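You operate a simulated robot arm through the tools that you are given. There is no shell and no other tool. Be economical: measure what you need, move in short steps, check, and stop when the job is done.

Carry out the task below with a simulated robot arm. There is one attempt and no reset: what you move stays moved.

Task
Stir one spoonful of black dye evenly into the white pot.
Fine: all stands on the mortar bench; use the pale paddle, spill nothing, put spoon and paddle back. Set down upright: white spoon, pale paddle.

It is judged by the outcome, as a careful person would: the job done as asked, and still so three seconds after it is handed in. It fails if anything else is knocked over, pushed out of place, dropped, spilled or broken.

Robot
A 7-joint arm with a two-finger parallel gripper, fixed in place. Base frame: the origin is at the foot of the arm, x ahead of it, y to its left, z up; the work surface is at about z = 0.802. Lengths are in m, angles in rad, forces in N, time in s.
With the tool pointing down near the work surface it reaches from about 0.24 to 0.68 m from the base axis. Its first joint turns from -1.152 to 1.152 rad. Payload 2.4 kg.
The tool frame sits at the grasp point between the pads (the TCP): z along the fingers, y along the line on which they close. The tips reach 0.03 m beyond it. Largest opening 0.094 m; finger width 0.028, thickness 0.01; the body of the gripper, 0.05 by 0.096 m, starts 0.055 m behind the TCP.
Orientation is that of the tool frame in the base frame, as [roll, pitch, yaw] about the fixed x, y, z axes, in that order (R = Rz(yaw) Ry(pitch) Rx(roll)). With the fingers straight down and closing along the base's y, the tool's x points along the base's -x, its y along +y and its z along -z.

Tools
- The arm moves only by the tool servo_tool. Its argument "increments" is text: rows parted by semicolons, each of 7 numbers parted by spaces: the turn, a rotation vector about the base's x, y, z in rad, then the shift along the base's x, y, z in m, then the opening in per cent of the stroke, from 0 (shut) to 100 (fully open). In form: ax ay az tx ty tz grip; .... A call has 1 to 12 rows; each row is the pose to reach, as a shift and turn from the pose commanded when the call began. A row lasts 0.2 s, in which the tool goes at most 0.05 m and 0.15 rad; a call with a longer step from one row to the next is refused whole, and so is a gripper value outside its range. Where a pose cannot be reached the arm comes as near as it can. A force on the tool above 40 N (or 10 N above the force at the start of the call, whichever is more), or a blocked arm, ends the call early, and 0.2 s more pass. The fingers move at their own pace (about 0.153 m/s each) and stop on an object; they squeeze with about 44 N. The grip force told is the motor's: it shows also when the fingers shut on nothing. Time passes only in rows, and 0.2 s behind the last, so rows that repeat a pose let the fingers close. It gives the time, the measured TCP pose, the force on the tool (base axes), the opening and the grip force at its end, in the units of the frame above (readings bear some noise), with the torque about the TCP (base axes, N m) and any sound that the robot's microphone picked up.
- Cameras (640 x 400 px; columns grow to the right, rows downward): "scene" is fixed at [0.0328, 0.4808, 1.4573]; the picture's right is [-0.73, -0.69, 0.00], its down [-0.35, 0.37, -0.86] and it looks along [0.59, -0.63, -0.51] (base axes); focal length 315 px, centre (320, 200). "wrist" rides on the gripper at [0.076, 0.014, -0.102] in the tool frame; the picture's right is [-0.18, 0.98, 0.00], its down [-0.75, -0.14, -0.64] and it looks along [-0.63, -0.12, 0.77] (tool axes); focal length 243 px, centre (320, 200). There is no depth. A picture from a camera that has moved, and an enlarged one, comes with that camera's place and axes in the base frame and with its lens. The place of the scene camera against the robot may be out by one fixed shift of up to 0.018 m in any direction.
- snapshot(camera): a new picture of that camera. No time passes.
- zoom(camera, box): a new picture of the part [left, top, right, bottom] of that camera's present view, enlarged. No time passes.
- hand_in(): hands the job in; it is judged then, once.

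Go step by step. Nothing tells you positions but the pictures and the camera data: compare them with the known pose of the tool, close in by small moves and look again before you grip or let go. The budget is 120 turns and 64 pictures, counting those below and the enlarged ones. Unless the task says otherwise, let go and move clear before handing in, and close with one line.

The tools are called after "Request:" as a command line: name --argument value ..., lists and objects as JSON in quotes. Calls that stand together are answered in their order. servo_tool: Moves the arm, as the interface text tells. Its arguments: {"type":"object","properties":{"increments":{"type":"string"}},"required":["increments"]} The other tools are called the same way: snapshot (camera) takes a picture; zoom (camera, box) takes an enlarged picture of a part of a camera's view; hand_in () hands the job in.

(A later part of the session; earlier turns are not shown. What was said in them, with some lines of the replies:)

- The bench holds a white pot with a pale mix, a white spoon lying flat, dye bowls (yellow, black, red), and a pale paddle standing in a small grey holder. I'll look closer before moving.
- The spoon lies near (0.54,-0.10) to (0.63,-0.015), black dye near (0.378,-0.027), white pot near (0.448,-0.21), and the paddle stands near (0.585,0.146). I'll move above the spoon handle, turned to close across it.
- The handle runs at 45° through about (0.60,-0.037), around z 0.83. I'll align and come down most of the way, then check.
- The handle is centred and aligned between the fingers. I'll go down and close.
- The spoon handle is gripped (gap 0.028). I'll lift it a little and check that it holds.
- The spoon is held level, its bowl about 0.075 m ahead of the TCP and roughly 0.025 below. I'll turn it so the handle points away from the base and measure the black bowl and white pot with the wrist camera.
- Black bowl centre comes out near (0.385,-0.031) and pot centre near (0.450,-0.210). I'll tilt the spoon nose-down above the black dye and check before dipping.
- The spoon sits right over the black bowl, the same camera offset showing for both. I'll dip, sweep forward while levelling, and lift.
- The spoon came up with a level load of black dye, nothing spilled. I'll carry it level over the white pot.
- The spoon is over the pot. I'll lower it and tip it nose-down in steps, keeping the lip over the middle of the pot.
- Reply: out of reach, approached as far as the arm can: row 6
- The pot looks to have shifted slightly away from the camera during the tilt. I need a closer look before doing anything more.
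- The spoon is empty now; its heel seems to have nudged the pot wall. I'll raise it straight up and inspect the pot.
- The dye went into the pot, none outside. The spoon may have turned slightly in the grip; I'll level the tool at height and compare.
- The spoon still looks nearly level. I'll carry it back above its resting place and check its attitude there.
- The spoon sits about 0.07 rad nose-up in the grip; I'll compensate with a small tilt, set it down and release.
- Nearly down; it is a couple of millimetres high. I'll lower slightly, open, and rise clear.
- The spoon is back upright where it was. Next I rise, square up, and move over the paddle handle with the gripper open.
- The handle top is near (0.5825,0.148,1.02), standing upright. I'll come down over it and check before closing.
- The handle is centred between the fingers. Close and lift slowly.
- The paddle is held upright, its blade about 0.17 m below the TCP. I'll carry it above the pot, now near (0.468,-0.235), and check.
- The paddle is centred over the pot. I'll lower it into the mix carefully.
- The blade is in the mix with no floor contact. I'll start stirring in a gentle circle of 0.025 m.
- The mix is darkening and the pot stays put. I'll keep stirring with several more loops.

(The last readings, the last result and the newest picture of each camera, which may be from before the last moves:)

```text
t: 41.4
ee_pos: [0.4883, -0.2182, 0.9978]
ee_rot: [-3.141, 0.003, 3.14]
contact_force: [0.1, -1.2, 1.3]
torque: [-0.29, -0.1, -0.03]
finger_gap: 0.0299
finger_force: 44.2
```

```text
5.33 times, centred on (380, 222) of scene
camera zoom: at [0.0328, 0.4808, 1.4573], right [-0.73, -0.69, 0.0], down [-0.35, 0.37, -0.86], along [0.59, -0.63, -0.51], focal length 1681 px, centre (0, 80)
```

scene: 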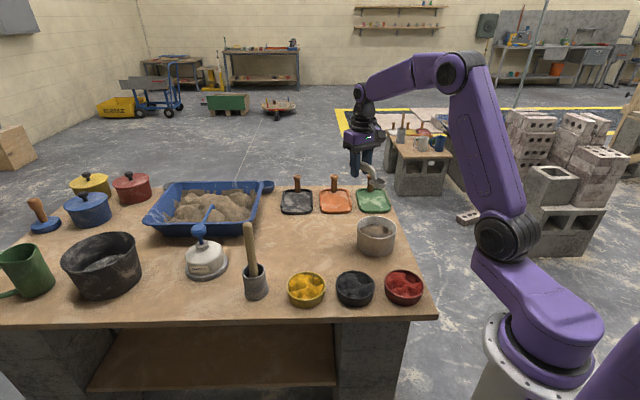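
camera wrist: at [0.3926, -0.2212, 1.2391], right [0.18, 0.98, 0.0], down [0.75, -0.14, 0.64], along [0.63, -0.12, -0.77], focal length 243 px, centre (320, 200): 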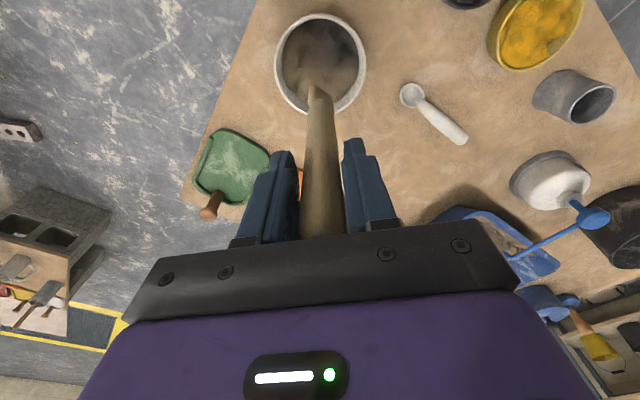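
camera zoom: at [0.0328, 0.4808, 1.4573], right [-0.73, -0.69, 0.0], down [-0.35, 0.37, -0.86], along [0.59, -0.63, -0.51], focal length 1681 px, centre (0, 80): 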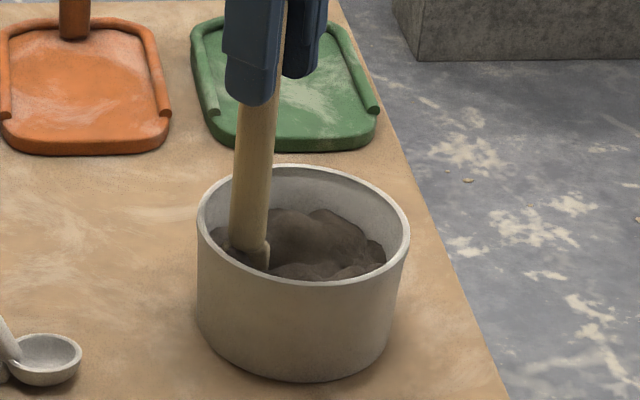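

The colour is getting uniform. I'll add inner and reverse strokes so the mix is even throughout.

Request:
servo_tool --increments "0 0 0 -0.0082 -0.0147 0 0; 0 0 0 -0.0165 -0.0261 0 0; 0 0 0 -0.0299 -0.0218 0 0; 0 0 0 -0.0299 -0.0076 0 0; 0 0 0 -0.0165 -0.0033 0 0; 0 0 0 -0.0082 -0.0147 0 0; 0 0 0 -0.0165 -0.0261 0 0; 0 0 0 -0.0299 -0.0218 0 0; 0 0 0 -0.0299 -0.0076 0 0; 0 0 0 -0.0165 -0.0033 0 0; 0 0 0 -0.0082 -0.0147 0 0; 0 0 0 0 0 0 0"

Request:
servo_tool --increments "0 0 0 0.0048 -0.0147 0 0; 0 0 0 0 -0.0294 0 0; 0 0 0 -0.0125 -0.0385 0 0; 0 0 0 -0.0279 -0.0385 0 0; 0 0 0 -0.0404 -0.0294 0 0; 0 0 0 -0.0452 -0.0147 0 0; 0 0 0 -0.0404 0 0 0; 0 0 0 -0.0279 0.0091 0 0; 0 0 0 -0.0125 0.0091 0 0; 0 0 0 0 0 0 0"

Request:
servo_tool --increments "0 0 0 0.0048 -0.0147 0 0; 0 0 0 0 -0.0294 0 0; 0 0 0 -0.0125 -0.0385 0 0; 0 0 0 -0.0279 -0.0385 0 0; 0 0 0 -0.0404 -0.0294 0 0; 0 0 0 -0.0452 -0.0147 0 0; 0 0 0 -0.0404 0 0 0; 0 0 0 -0.0279 0.0091 0 0; 0 0 0 -0.0125 0.0091 0 0; 0 0 0 0 0 0 0; 0 0 0 -0.0202 -0.0147 0 0; 0 0 0 -0.0202 -0.0147 0 0"

Request:
zoom --camera "scene" --box '[340, 185, 420, 260]'

```text
t: 44.0
ee_pos: [0.4899, -0.22, 0.9971]
ee_rot: [-3.139, 0.003, 3.139]
contact_force: [0.5, -0.2, 0.2]
torque: [0.01, 0.04, -0.01]
finger_gap: 0.0301
finger_force: 44.2
```

```text
t: 46.2
ee_pos: [0.4904, -0.2177, 0.9962]
ee_rot: [3.141, 0.002, -3.142]
contact_force: [-0.2, 0.3, 0.0]
torque: [0.02, -0.03, 0.0]
finger_gap: 0.03
finger_force: 43.9
```

```text
t: 48.8
ee_pos: [0.4688, -0.2352, 0.9976]
ee_rot: [3.14, 0.002, -3.139]
contact_force: [1.1, 0.4, -0.7]
torque: [0.02, 0.0, 0.03]
finger_gap: 0.0299
finger_force: 43.6
```

```text
5.33 times, centred on (380, 222) of scene
camera zoom: at [0.0328, 0.4808, 1.4573], right [-0.73, -0.69, 0.0], down [-0.35, 0.37, -0.86], along [0.59, -0.63, -0.51], focal length 1681 px, centre (0, 80)
```

zoom: 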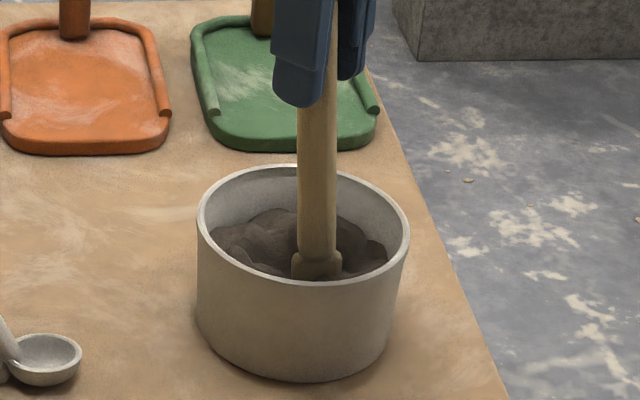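

The mix looks evenly grey-brown; the paddle has swung slightly in the grip. I'll lift out and inspect both mix and paddle.

Request:
servo_tool --increments "0 0 0 0 0 0.02 0; 0 0 0 0 0 0.04 0; 0 0 0 0 0 0.06 0; 0 0 0 0 0 0.09 0; 0 0 0 0 0 0.12 0; 0 0 0 0 0 0.14 0; 0 0 0 0 0 0.14 0"

Request:
snapshot --camera "wrist"

Request:
zoom --camera "scene" --box '[310, 140, 430, 260]'

```text
t: 50.4
ee_pos: [0.469, -0.2351, 1.1385]
ee_rot: [3.142, 0.0, 3.141]
contact_force: [0.6, 0.7, -0.5]
torque: [-0.02, -0.01, 0.01]
finger_gap: 0.0302
finger_force: 44.1
```

```text
20 pictures are left
camera wrist: at [0.393, -0.2209, 1.2399], right [0.18, 0.98, 0.0], down [0.75, -0.14, 0.64], along [0.63, -0.12, -0.77], focal length 243 px, centre (320, 200)
```

wrist: 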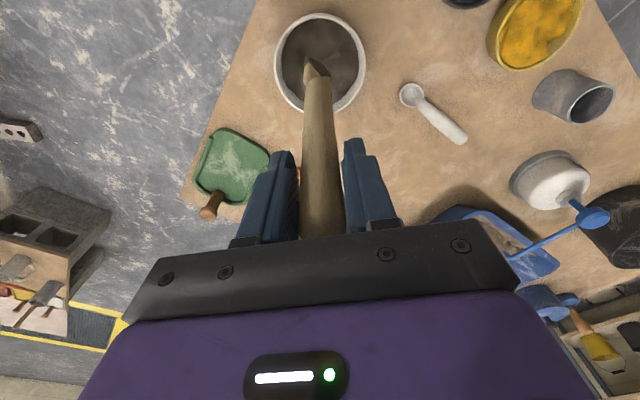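

```text
3.33 times, centred on (370, 200) of scene
camera zoom: at [0.0328, 0.4808, 1.4573], right [-0.73, -0.69, 0.0], down [-0.35, 0.37, -0.86], along [0.59, -0.63, -0.51], focal length 1050 px, centre (153, 200)
```

zoom: 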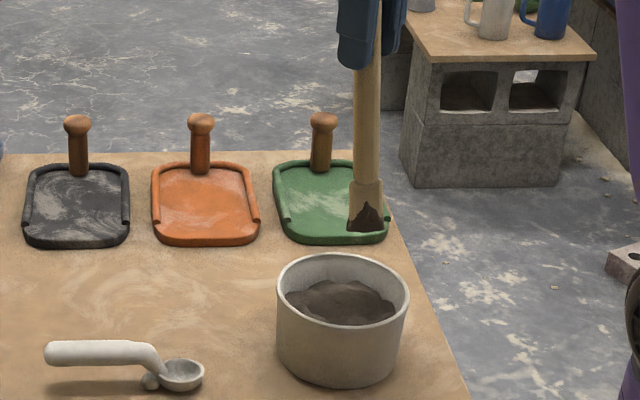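

The mix is even and nothing spilled. The paddle tip has swung about 0.16 rad; I'll compensate by tilting the tool and return over the holder.

Request:
servo_tool --increments "0 -0.08 0 0.012 0.04 0 0; 0 -0.16 0 0.024 0.08 0 0; 0 -0.16 0 0.036 0.12 0 0; 0 -0.16 0 0.048 0.16 0 0; 0 -0.16 0 0.06 0.2 0 0; 0 -0.16 0 0.072 0.245 0 0; 0 -0.16 0 0.085 0.29 0 0; 0 -0.16 0 0.097 0.33 0 0; 0 -0.16 0 0.108 0.366 0 0; 0 -0.16 0 0.113 0.3845 0 0; 0 -0.16 0 0.113 0.3845 0 0"

Request:
snapshot --camera "wrist"

Request:
zoom --camera "scene" --box '[190, 130, 310, 310]'

```text
t: 52.8
ee_pos: [0.5788, 0.152, 1.1368]
ee_rot: [-3.141, 0.161, -3.141]
contact_force: [1.2, -0.2, -0.4]
torque: [0.05, 0.02, 0.0]
finger_gap: 0.03
finger_force: 44.3
```

```text
18 pictures are left
camera wrist: at [0.4878, 0.1666, 1.225], right [0.18, 0.98, 0.03], down [0.64, -0.14, 0.75], along [0.74, -0.12, -0.66], focal length 243 px, centre (320, 200)
```

wrist: 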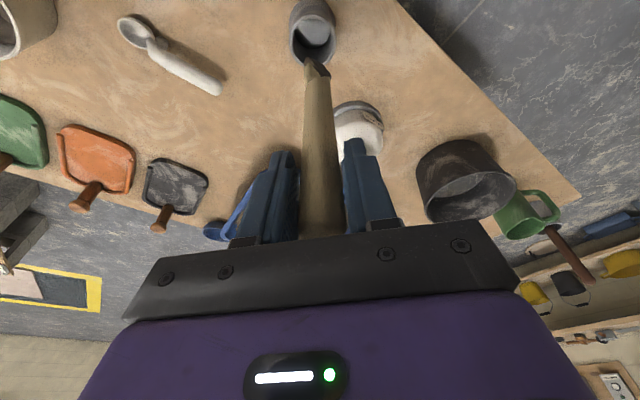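

```text
2.22 times, centred on (250, 220) of scene
camera zoom: at [0.0328, 0.4808, 1.4573], right [-0.73, -0.69, 0.0], down [-0.35, 0.37, -0.86], along [0.59, -0.63, -0.51], focal length 700 px, centre (476, 156)
```

zoom: 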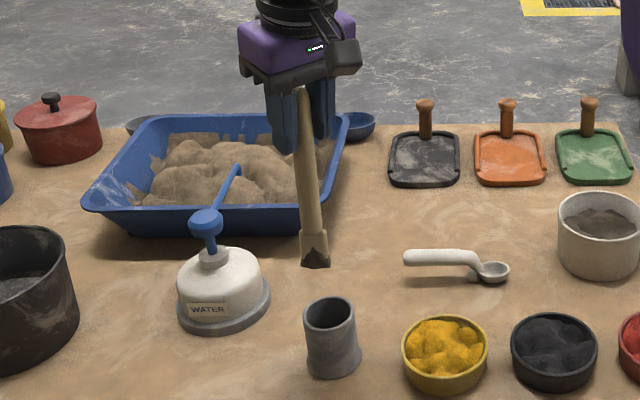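

Tip and holder opening line up to within a few millimetres. I'll lower to just above the rim and check.

Request:
servo_tool --increments "0 0 0 -0.002 -0.001 -0.03 0; 0 0 0 -0.003 -0.001 -0.06 0; 0 0 0 -0.003 -0.001 -0.075 0; 0 0 0 -0.003 -0.001 -0.075 0"

Request:
zoom --camera "scene" --box '[215, 230, 295, 310]'

Request:
zoom --camera "wrist" --box '[240, 0, 400, 100]'

```text
t: 53.8
ee_pos: [0.5771, 0.1496, 1.0611]
ee_rot: [3.141, 0.162, 3.139]
contact_force: [0.4, 1.0, -1.0]
torque: [-0.01, 0.01, -0.04]
finger_gap: 0.0298
finger_force: 44.2
```

```text
5.00 times, centred on (255, 270) of scene
camera zoom: at [0.0328, 0.4808, 1.4573], right [-0.73, -0.69, 0.0], down [-0.35, 0.37, -0.86], along [0.59, -0.63, -0.51], focal length 1576 px, centre (645, -150)
```

zoom: 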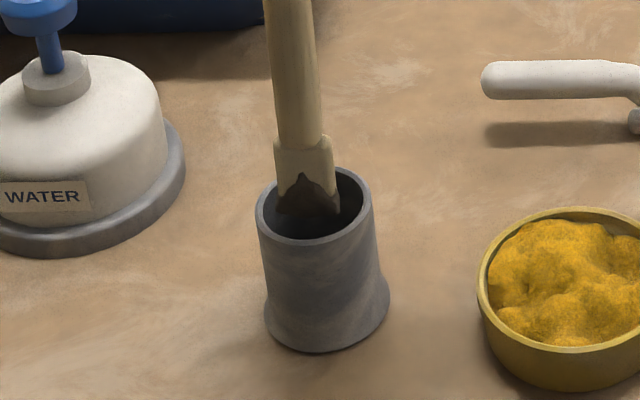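

```text
4.00 times, centred on (320, 50) of wrist
camera zoom: at [0.4858, 0.1642, 1.1504], right [0.18, 0.98, 0.03], down [0.64, -0.14, 0.75], along [0.74, -0.12, -0.66], focal length 970 px, centre (320, 800)
```

zoom: 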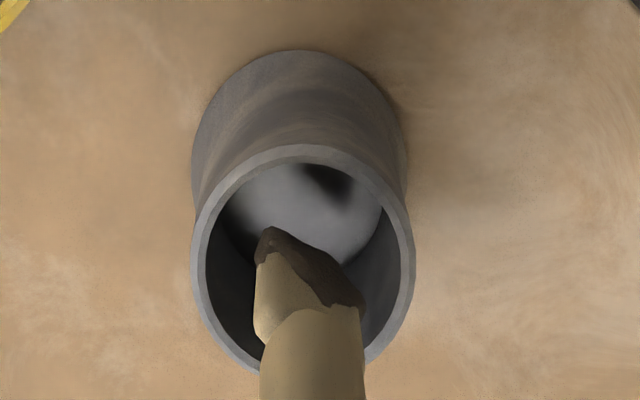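

The blade is centred over the opening. Lowering it the rest of the way.

Request:
servo_tool --increments "0 0 0 0 0 -0.02 0; 0 0 0 0 0 -0.035 0; 0 0 0 0 0 -0.05 0; 0 0 0 0 0 -0.06 0; 0 0 0 0 0 -0.068 0; 0 0 0 0 0 -0.070 0; 0 0 0 0 0 -0.070 0"

Request:
zoom --camera "scene" --box '[200, 180, 310, 310]'

```text
t: 55.4
ee_pos: [0.5805, 0.1491, 0.9965]
ee_rot: [3.141, 0.174, 3.14]
contact_force: [1.0, -2.5, 36.8]
torque: [-0.82, -0.08, 0.03]
finger_gap: 0.03
finger_force: 43.6
```

```text
3.08 times, centred on (255, 245) of scene
camera zoom: at [0.0321, 0.4806, 1.4574], right [-0.73, -0.69, 0.0], down [-0.35, 0.37, -0.86], along [0.59, -0.63, -0.51], focal length 970 px, centre (520, 62)
```

zoom: 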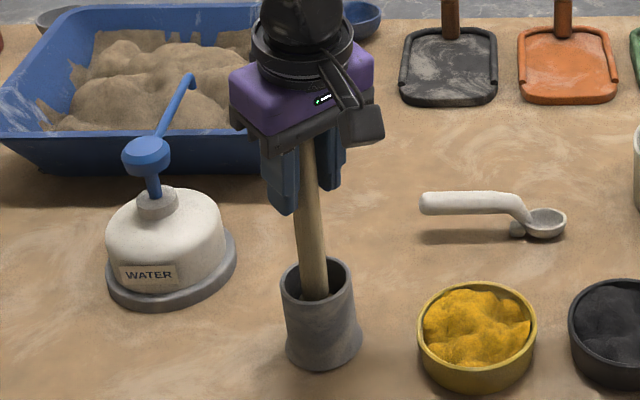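

The paddle is on the holder's floor, pressing. I'll back off a few millimetres, release, and rise.

Request:
servo_tool --increments "0 0 0 0 0 0.003 0; 0 0 0 0 0 0.005 0; 0 0 0 0 0 0.005 0"

```text
t: 56.2
ee_pos: [0.5757, 0.1491, 0.9959]
ee_rot: [3.142, 0.156, -3.141]
contact_force: [0.1, 0.2, 2.5]
torque: [0.2, -0.06, 0.03]
finger_gap: 0.0302
finger_force: 43.7
```

Request:
servo_tool --increments "0 0 0 0 0 0 40; 0 0 0 0 0 0 80; 0 0 0 0 0 0 80; 0 0 0 0 0 0.03 80; 0 0 0 0 0 0.07 80; 0 0 0 0 0 0.11 80; 0 0 0 0 0 0.15 80"

Request:
snapshot --camera "scene"

Request:
zoom --camera "scene" --box '[220, 200, 440, 337]'

```text
t: 57.8
ee_pos: [0.5781, 0.1492, 1.1474]
ee_rot: [3.141, 0.157, 3.142]
contact_force: [0.6, -0.3, 0.3]
torque: [0.01, 0.0, 0.0]
finger_gap: 0.0751
finger_force: 0.1
```

```text
13 pictures are left
```

scene: 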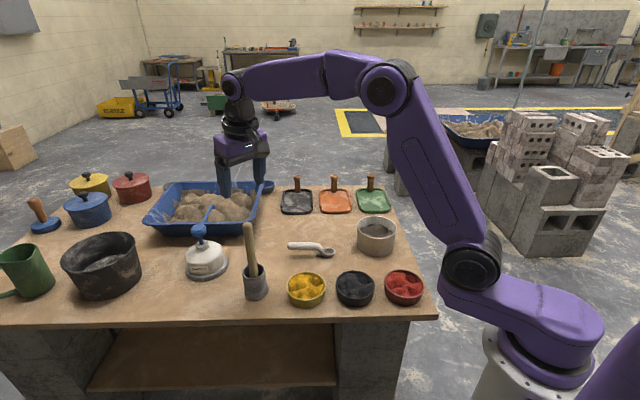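

```text
2.91 times, centred on (330, 268) of scene
camera zoom: at [0.0327, 0.4808, 1.4573], right [-0.73, -0.69, 0.0], down [-0.35, 0.37, -0.86], along [0.59, -0.63, -0.51], focal length 917 px, centre (291, 1)
```

zoom: 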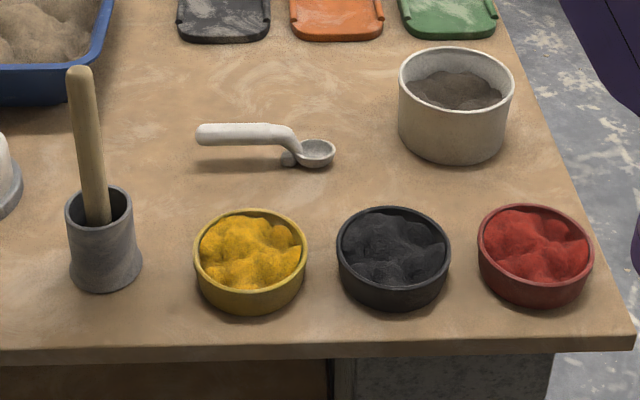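

Spoon and paddle are back exactly as they stood, and the mix is even. The pot sits about 3 cm from where it began, so I'll go round its far side with closed fingers and gently slide it back.

Request:
servo_tool --increments "0 0.08 0 0 -0.03 0.01 80; 0 0.16 0 -0.004 -0.07 0.01 80; 0 0.16 0 -0.008 -0.115 0.01 50; 0 0.16 0 -0.012 -0.16 0.01 0; 0 0.16 0 -0.016 -0.205 0.01 0; 0 0.16 0 -0.02 -0.25 0.01 0; 0 0.16 0 -0.024 -0.295 0 0; 0 0.16 0 -0.028 -0.34 -0.01 0; 0 0.16 0 -0.032 -0.385 -0.02 0; 0 0.16 0 -0.036 -0.43 -0.03 0; 0 0.16 0 -0.036 -0.468 -0.04 0; 0 0.16 0 -0.036 -0.4685 -0.05 0"

Request:
servo_tool --increments "0 0 0 0 0 -0.04 0; 0 0 0 0 0 -0.08 0; 0 0 0 0 0 -0.12 0; 0 0 0 0 0 -0.14 0; 0 0 0 0 0 -0.14 0"

Request:
snapshot --camera "wrist"

Request:
zoom --camera "scene" --box '[310, 150, 430, 270]'

```text
t: 60.4
ee_pos: [0.5424, -0.3208, 1.0977]
ee_rot: [3.141, 0.0, -3.141]
contact_force: [-0.8, -0.1, 0.1]
torque: [0.03, -0.03, 0.02]
finger_gap: 0.0001
finger_force: 33.1
```

```text
t: 61.6
ee_pos: [0.541, -0.3204, 0.9574]
ee_rot: [3.141, 0.001, -3.141]
contact_force: [-0.3, 0.3, 0.2]
torque: [0.0, 0.03, 0.0]
finger_gap: 0.0
finger_force: 33.1
```

```text
11 pictures are left
camera wrist: at [0.4659, -0.3052, 1.0602], right [0.18, 0.98, 0.0], down [0.75, -0.14, 0.64], along [0.63, -0.12, -0.77], focal length 243 px, centre (320, 200)
```

wrist: 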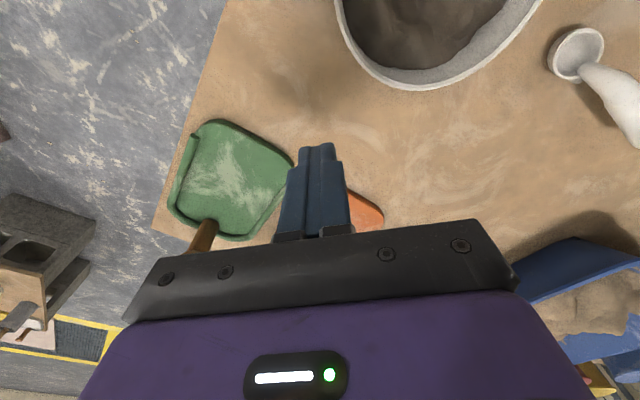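

```text
3.33 times, centred on (370, 210) of scene
camera zoom: at [0.0328, 0.4808, 1.4573], right [-0.73, -0.69, 0.0], down [-0.35, 0.37, -0.86], along [0.59, -0.63, -0.51], focal length 1050 px, centre (153, 167)
```

zoom: 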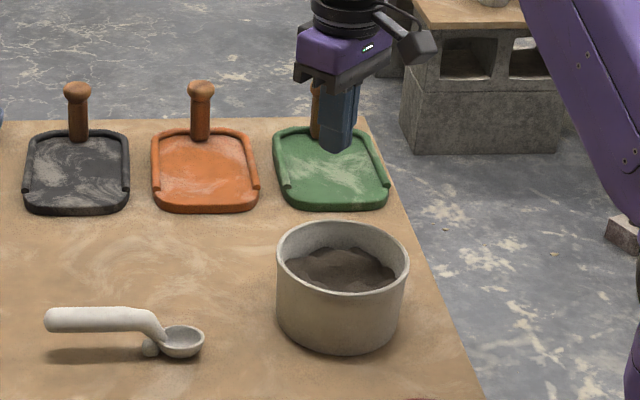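

The fingers are clear of the pot and green tray. I'll lower beside the pot and push gently toward its old place.

Request:
servo_tool --increments "0 0 0 0 0 -0.04 0; 0 0 0 0 0 -0.08 0; 0 0 0 0 0 -0.1 0; 0 0 0 -0.0066 0.0075 -0.1 0; 0 0 0 -0.0132 0.015 -0.1 0; 0 0 0 -0.0165 0.0188 -0.1 0; 0 0 0 -0.0198 0.0225 -0.1 0; 0 0 0 -0.0231 0.0263 -0.1 0; 0 0 0 -0.0264 0.03 -0.1 0; 0 0 0 -0.0297 0.0338 -0.1 0"

Request:
zoom --camera "scene" --box '[220, 200, 440, 337]'

```text
t: 63.8
ee_pos: [0.5119, -0.2863, 0.8575]
ee_rot: [-3.141, 0.001, 3.139]
contact_force: [7.5, -8.0, 3.9]
torque: [0.17, 0.14, 0.04]
finger_gap: 0.0001
finger_force: 33.1
```

```text
2.91 times, centred on (330, 268) of scene
camera zoom: at [0.0329, 0.4806, 1.4574], right [-0.73, -0.69, 0.0], down [-0.35, 0.37, -0.86], along [0.59, -0.63, -0.51], focal length 917 px, centre (291, 1)
```

zoom: 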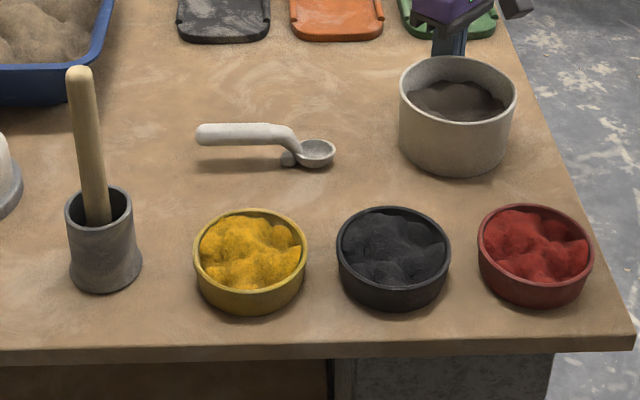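

It slid back about half way. I'll push the remaining 1.5 cm.

Request:
servo_tool --increments "0 0 0 -0.003 0.004 0 0; 0 0 0 -0.006 0.008 0 0; 0 0 0 -0.009 0.0115 0 0; 0 0 0 -0.01 0.0135 0 0"

Request:
zoom --camera "scene" --box '[220, 200, 440, 337]'

```text
t: 64.8
ee_pos: [0.502, -0.2734, 0.857]
ee_rot: [-3.142, -0.001, -3.141]
contact_force: [5.5, -7.3, -0.2]
torque: [-0.02, -0.01, 0.05]
finger_gap: 0.0
finger_force: 33.0
```

```text
2.91 times, centred on (330, 268) of scene
camera zoom: at [0.0329, 0.4806, 1.4574], right [-0.73, -0.69, 0.0], down [-0.35, 0.37, -0.86], along [0.59, -0.63, -0.51], focal length 917 px, centre (291, 1)
```

zoom: 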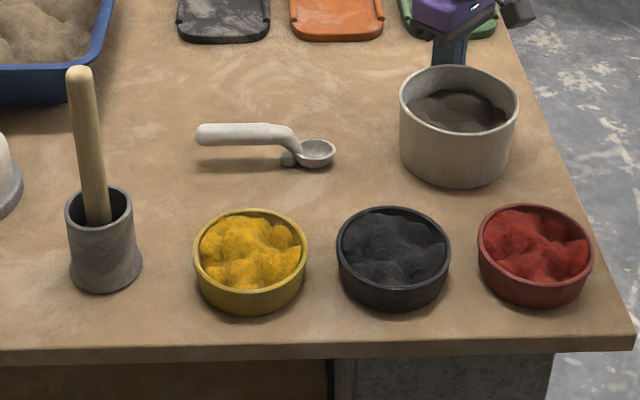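

The pot is back within a few millimetres of its first place. I'll back the fingers off and rise clear.

Request:
servo_tool --increments "0 0 0 0.01 -0.012 0 0; 0 0 0 0.022 -0.026 0 0; 0 0 0 0.025 -0.03 0.03 0; 0 0 0 0.025 -0.03 0.08 0; 0 0 0 0.025 -0.03 0.13 0; 0 0 0 0.025 -0.03 0.18 0; 0 0 0 0.01 0.0 0.22 0; 0 0 0 -0.02 0.03 0.26 0; 0 0 0 -0.02 0.03 0.26 0; 0 0 0 -0.02 0.03 0.26 0"

Request:
snapshot --camera "scene"

Request:
snapshot --camera "wrist"

```text
refused: row 7 steps farther than a row can; nothing moved
```

```text
7 pictures are left
```

scene: 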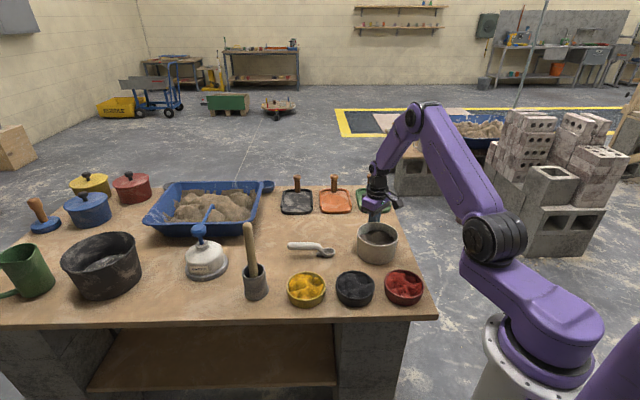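

```text
6 pictures are left
camera wrist: at [0.4266, -0.2577, 0.9597], right [0.18, 0.98, 0.0], down [0.75, -0.14, 0.64], along [0.63, -0.12, -0.77], focal length 243 px, centre (320, 200)
```

wrist: 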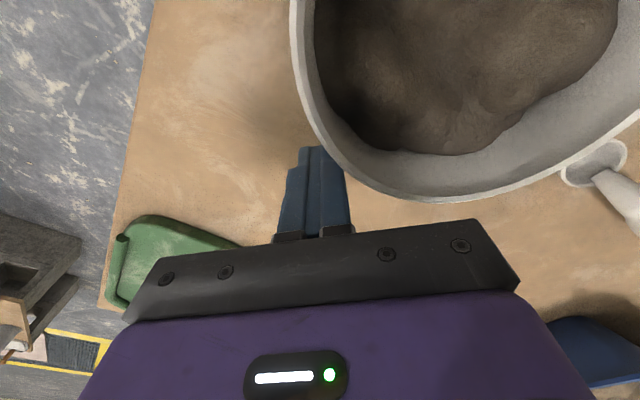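

The last move was refused for a step too long, so nothing moved; the mix seen close up is uniform. I'll retreat with shorter steps.

Request:
servo_tool --increments "0 0 0 0.01 -0.012 0 0; 0 0 0 0.022 -0.026 0 0; 0 0 0 0.025 -0.03 0.03 0; 0 0 0 0.025 -0.03 0.07 0; 0 0 0 0.025 -0.03 0.11 0; 0 0 0 0.025 -0.03 0.15 0; 0 0 0 0.025 -0.03 0.19 0; 0 0 0 0.025 -0.03 0.23 0; 0 0 0 0.025 -0.03 0.25 0; 0 0 0 0.025 -0.03 0.25 0"

Request:
snapshot --camera "wrist"

Request:
zoom --camera "scene" --box '[220, 200, 440, 337]'

```text
t: 67.0
ee_pos: [0.5277, -0.3024, 1.1055]
ee_rot: [-3.141, -0.001, 3.142]
contact_force: [0.2, 0.1, -0.7]
torque: [0.03, -0.01, -0.01]
finger_gap: 0.0
finger_force: 33.1
```

```text
5 pictures are left
camera wrist: at [0.4526, -0.2879, 1.2088], right [0.18, 0.98, 0.0], down [0.75, -0.14, 0.64], along [0.63, -0.12, -0.77], focal length 243 px, centre (320, 200)
```

wrist: 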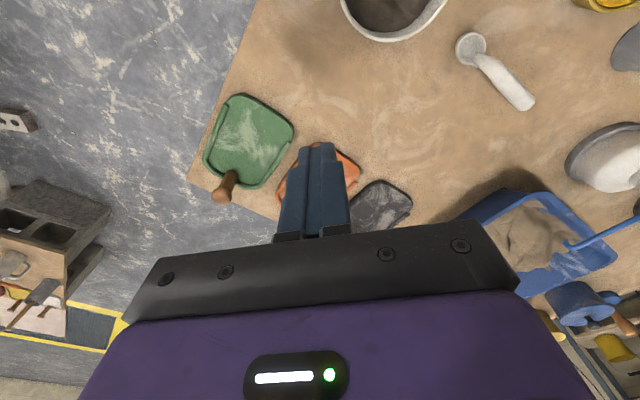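

```text
2.91 times, centred on (330, 268) of scene
camera zoom: at [0.0328, 0.4808, 1.4573], right [-0.73, -0.69, 0.0], down [-0.35, 0.37, -0.86], along [0.59, -0.63, -0.51], focal length 917 px, centre (291, 1)
```

zoom: 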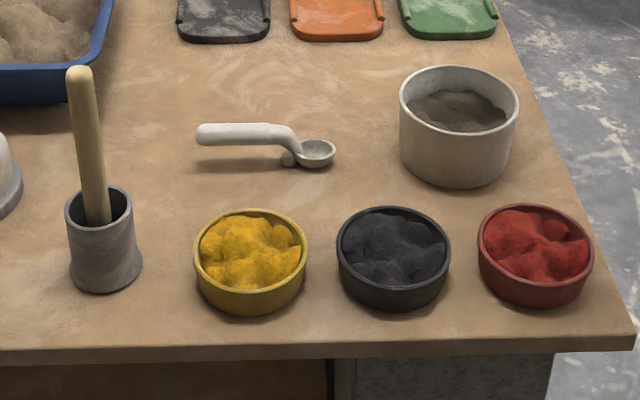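

All is in place: the mix is even, spoon and paddle are back upright, the pot is back near its spot, nothing is spilled, and the arm is clear. Handing in.

Request:
hand_in

```text
The job is handed in.
```

I stirred one spoonful of black dye evenly into the white pot and put the white spoon and pale paddle back upright; nothing spilled. While tipping the spoon I pushed the pot about 3 cm, so I slid it back to within about a centimetre of where it started.
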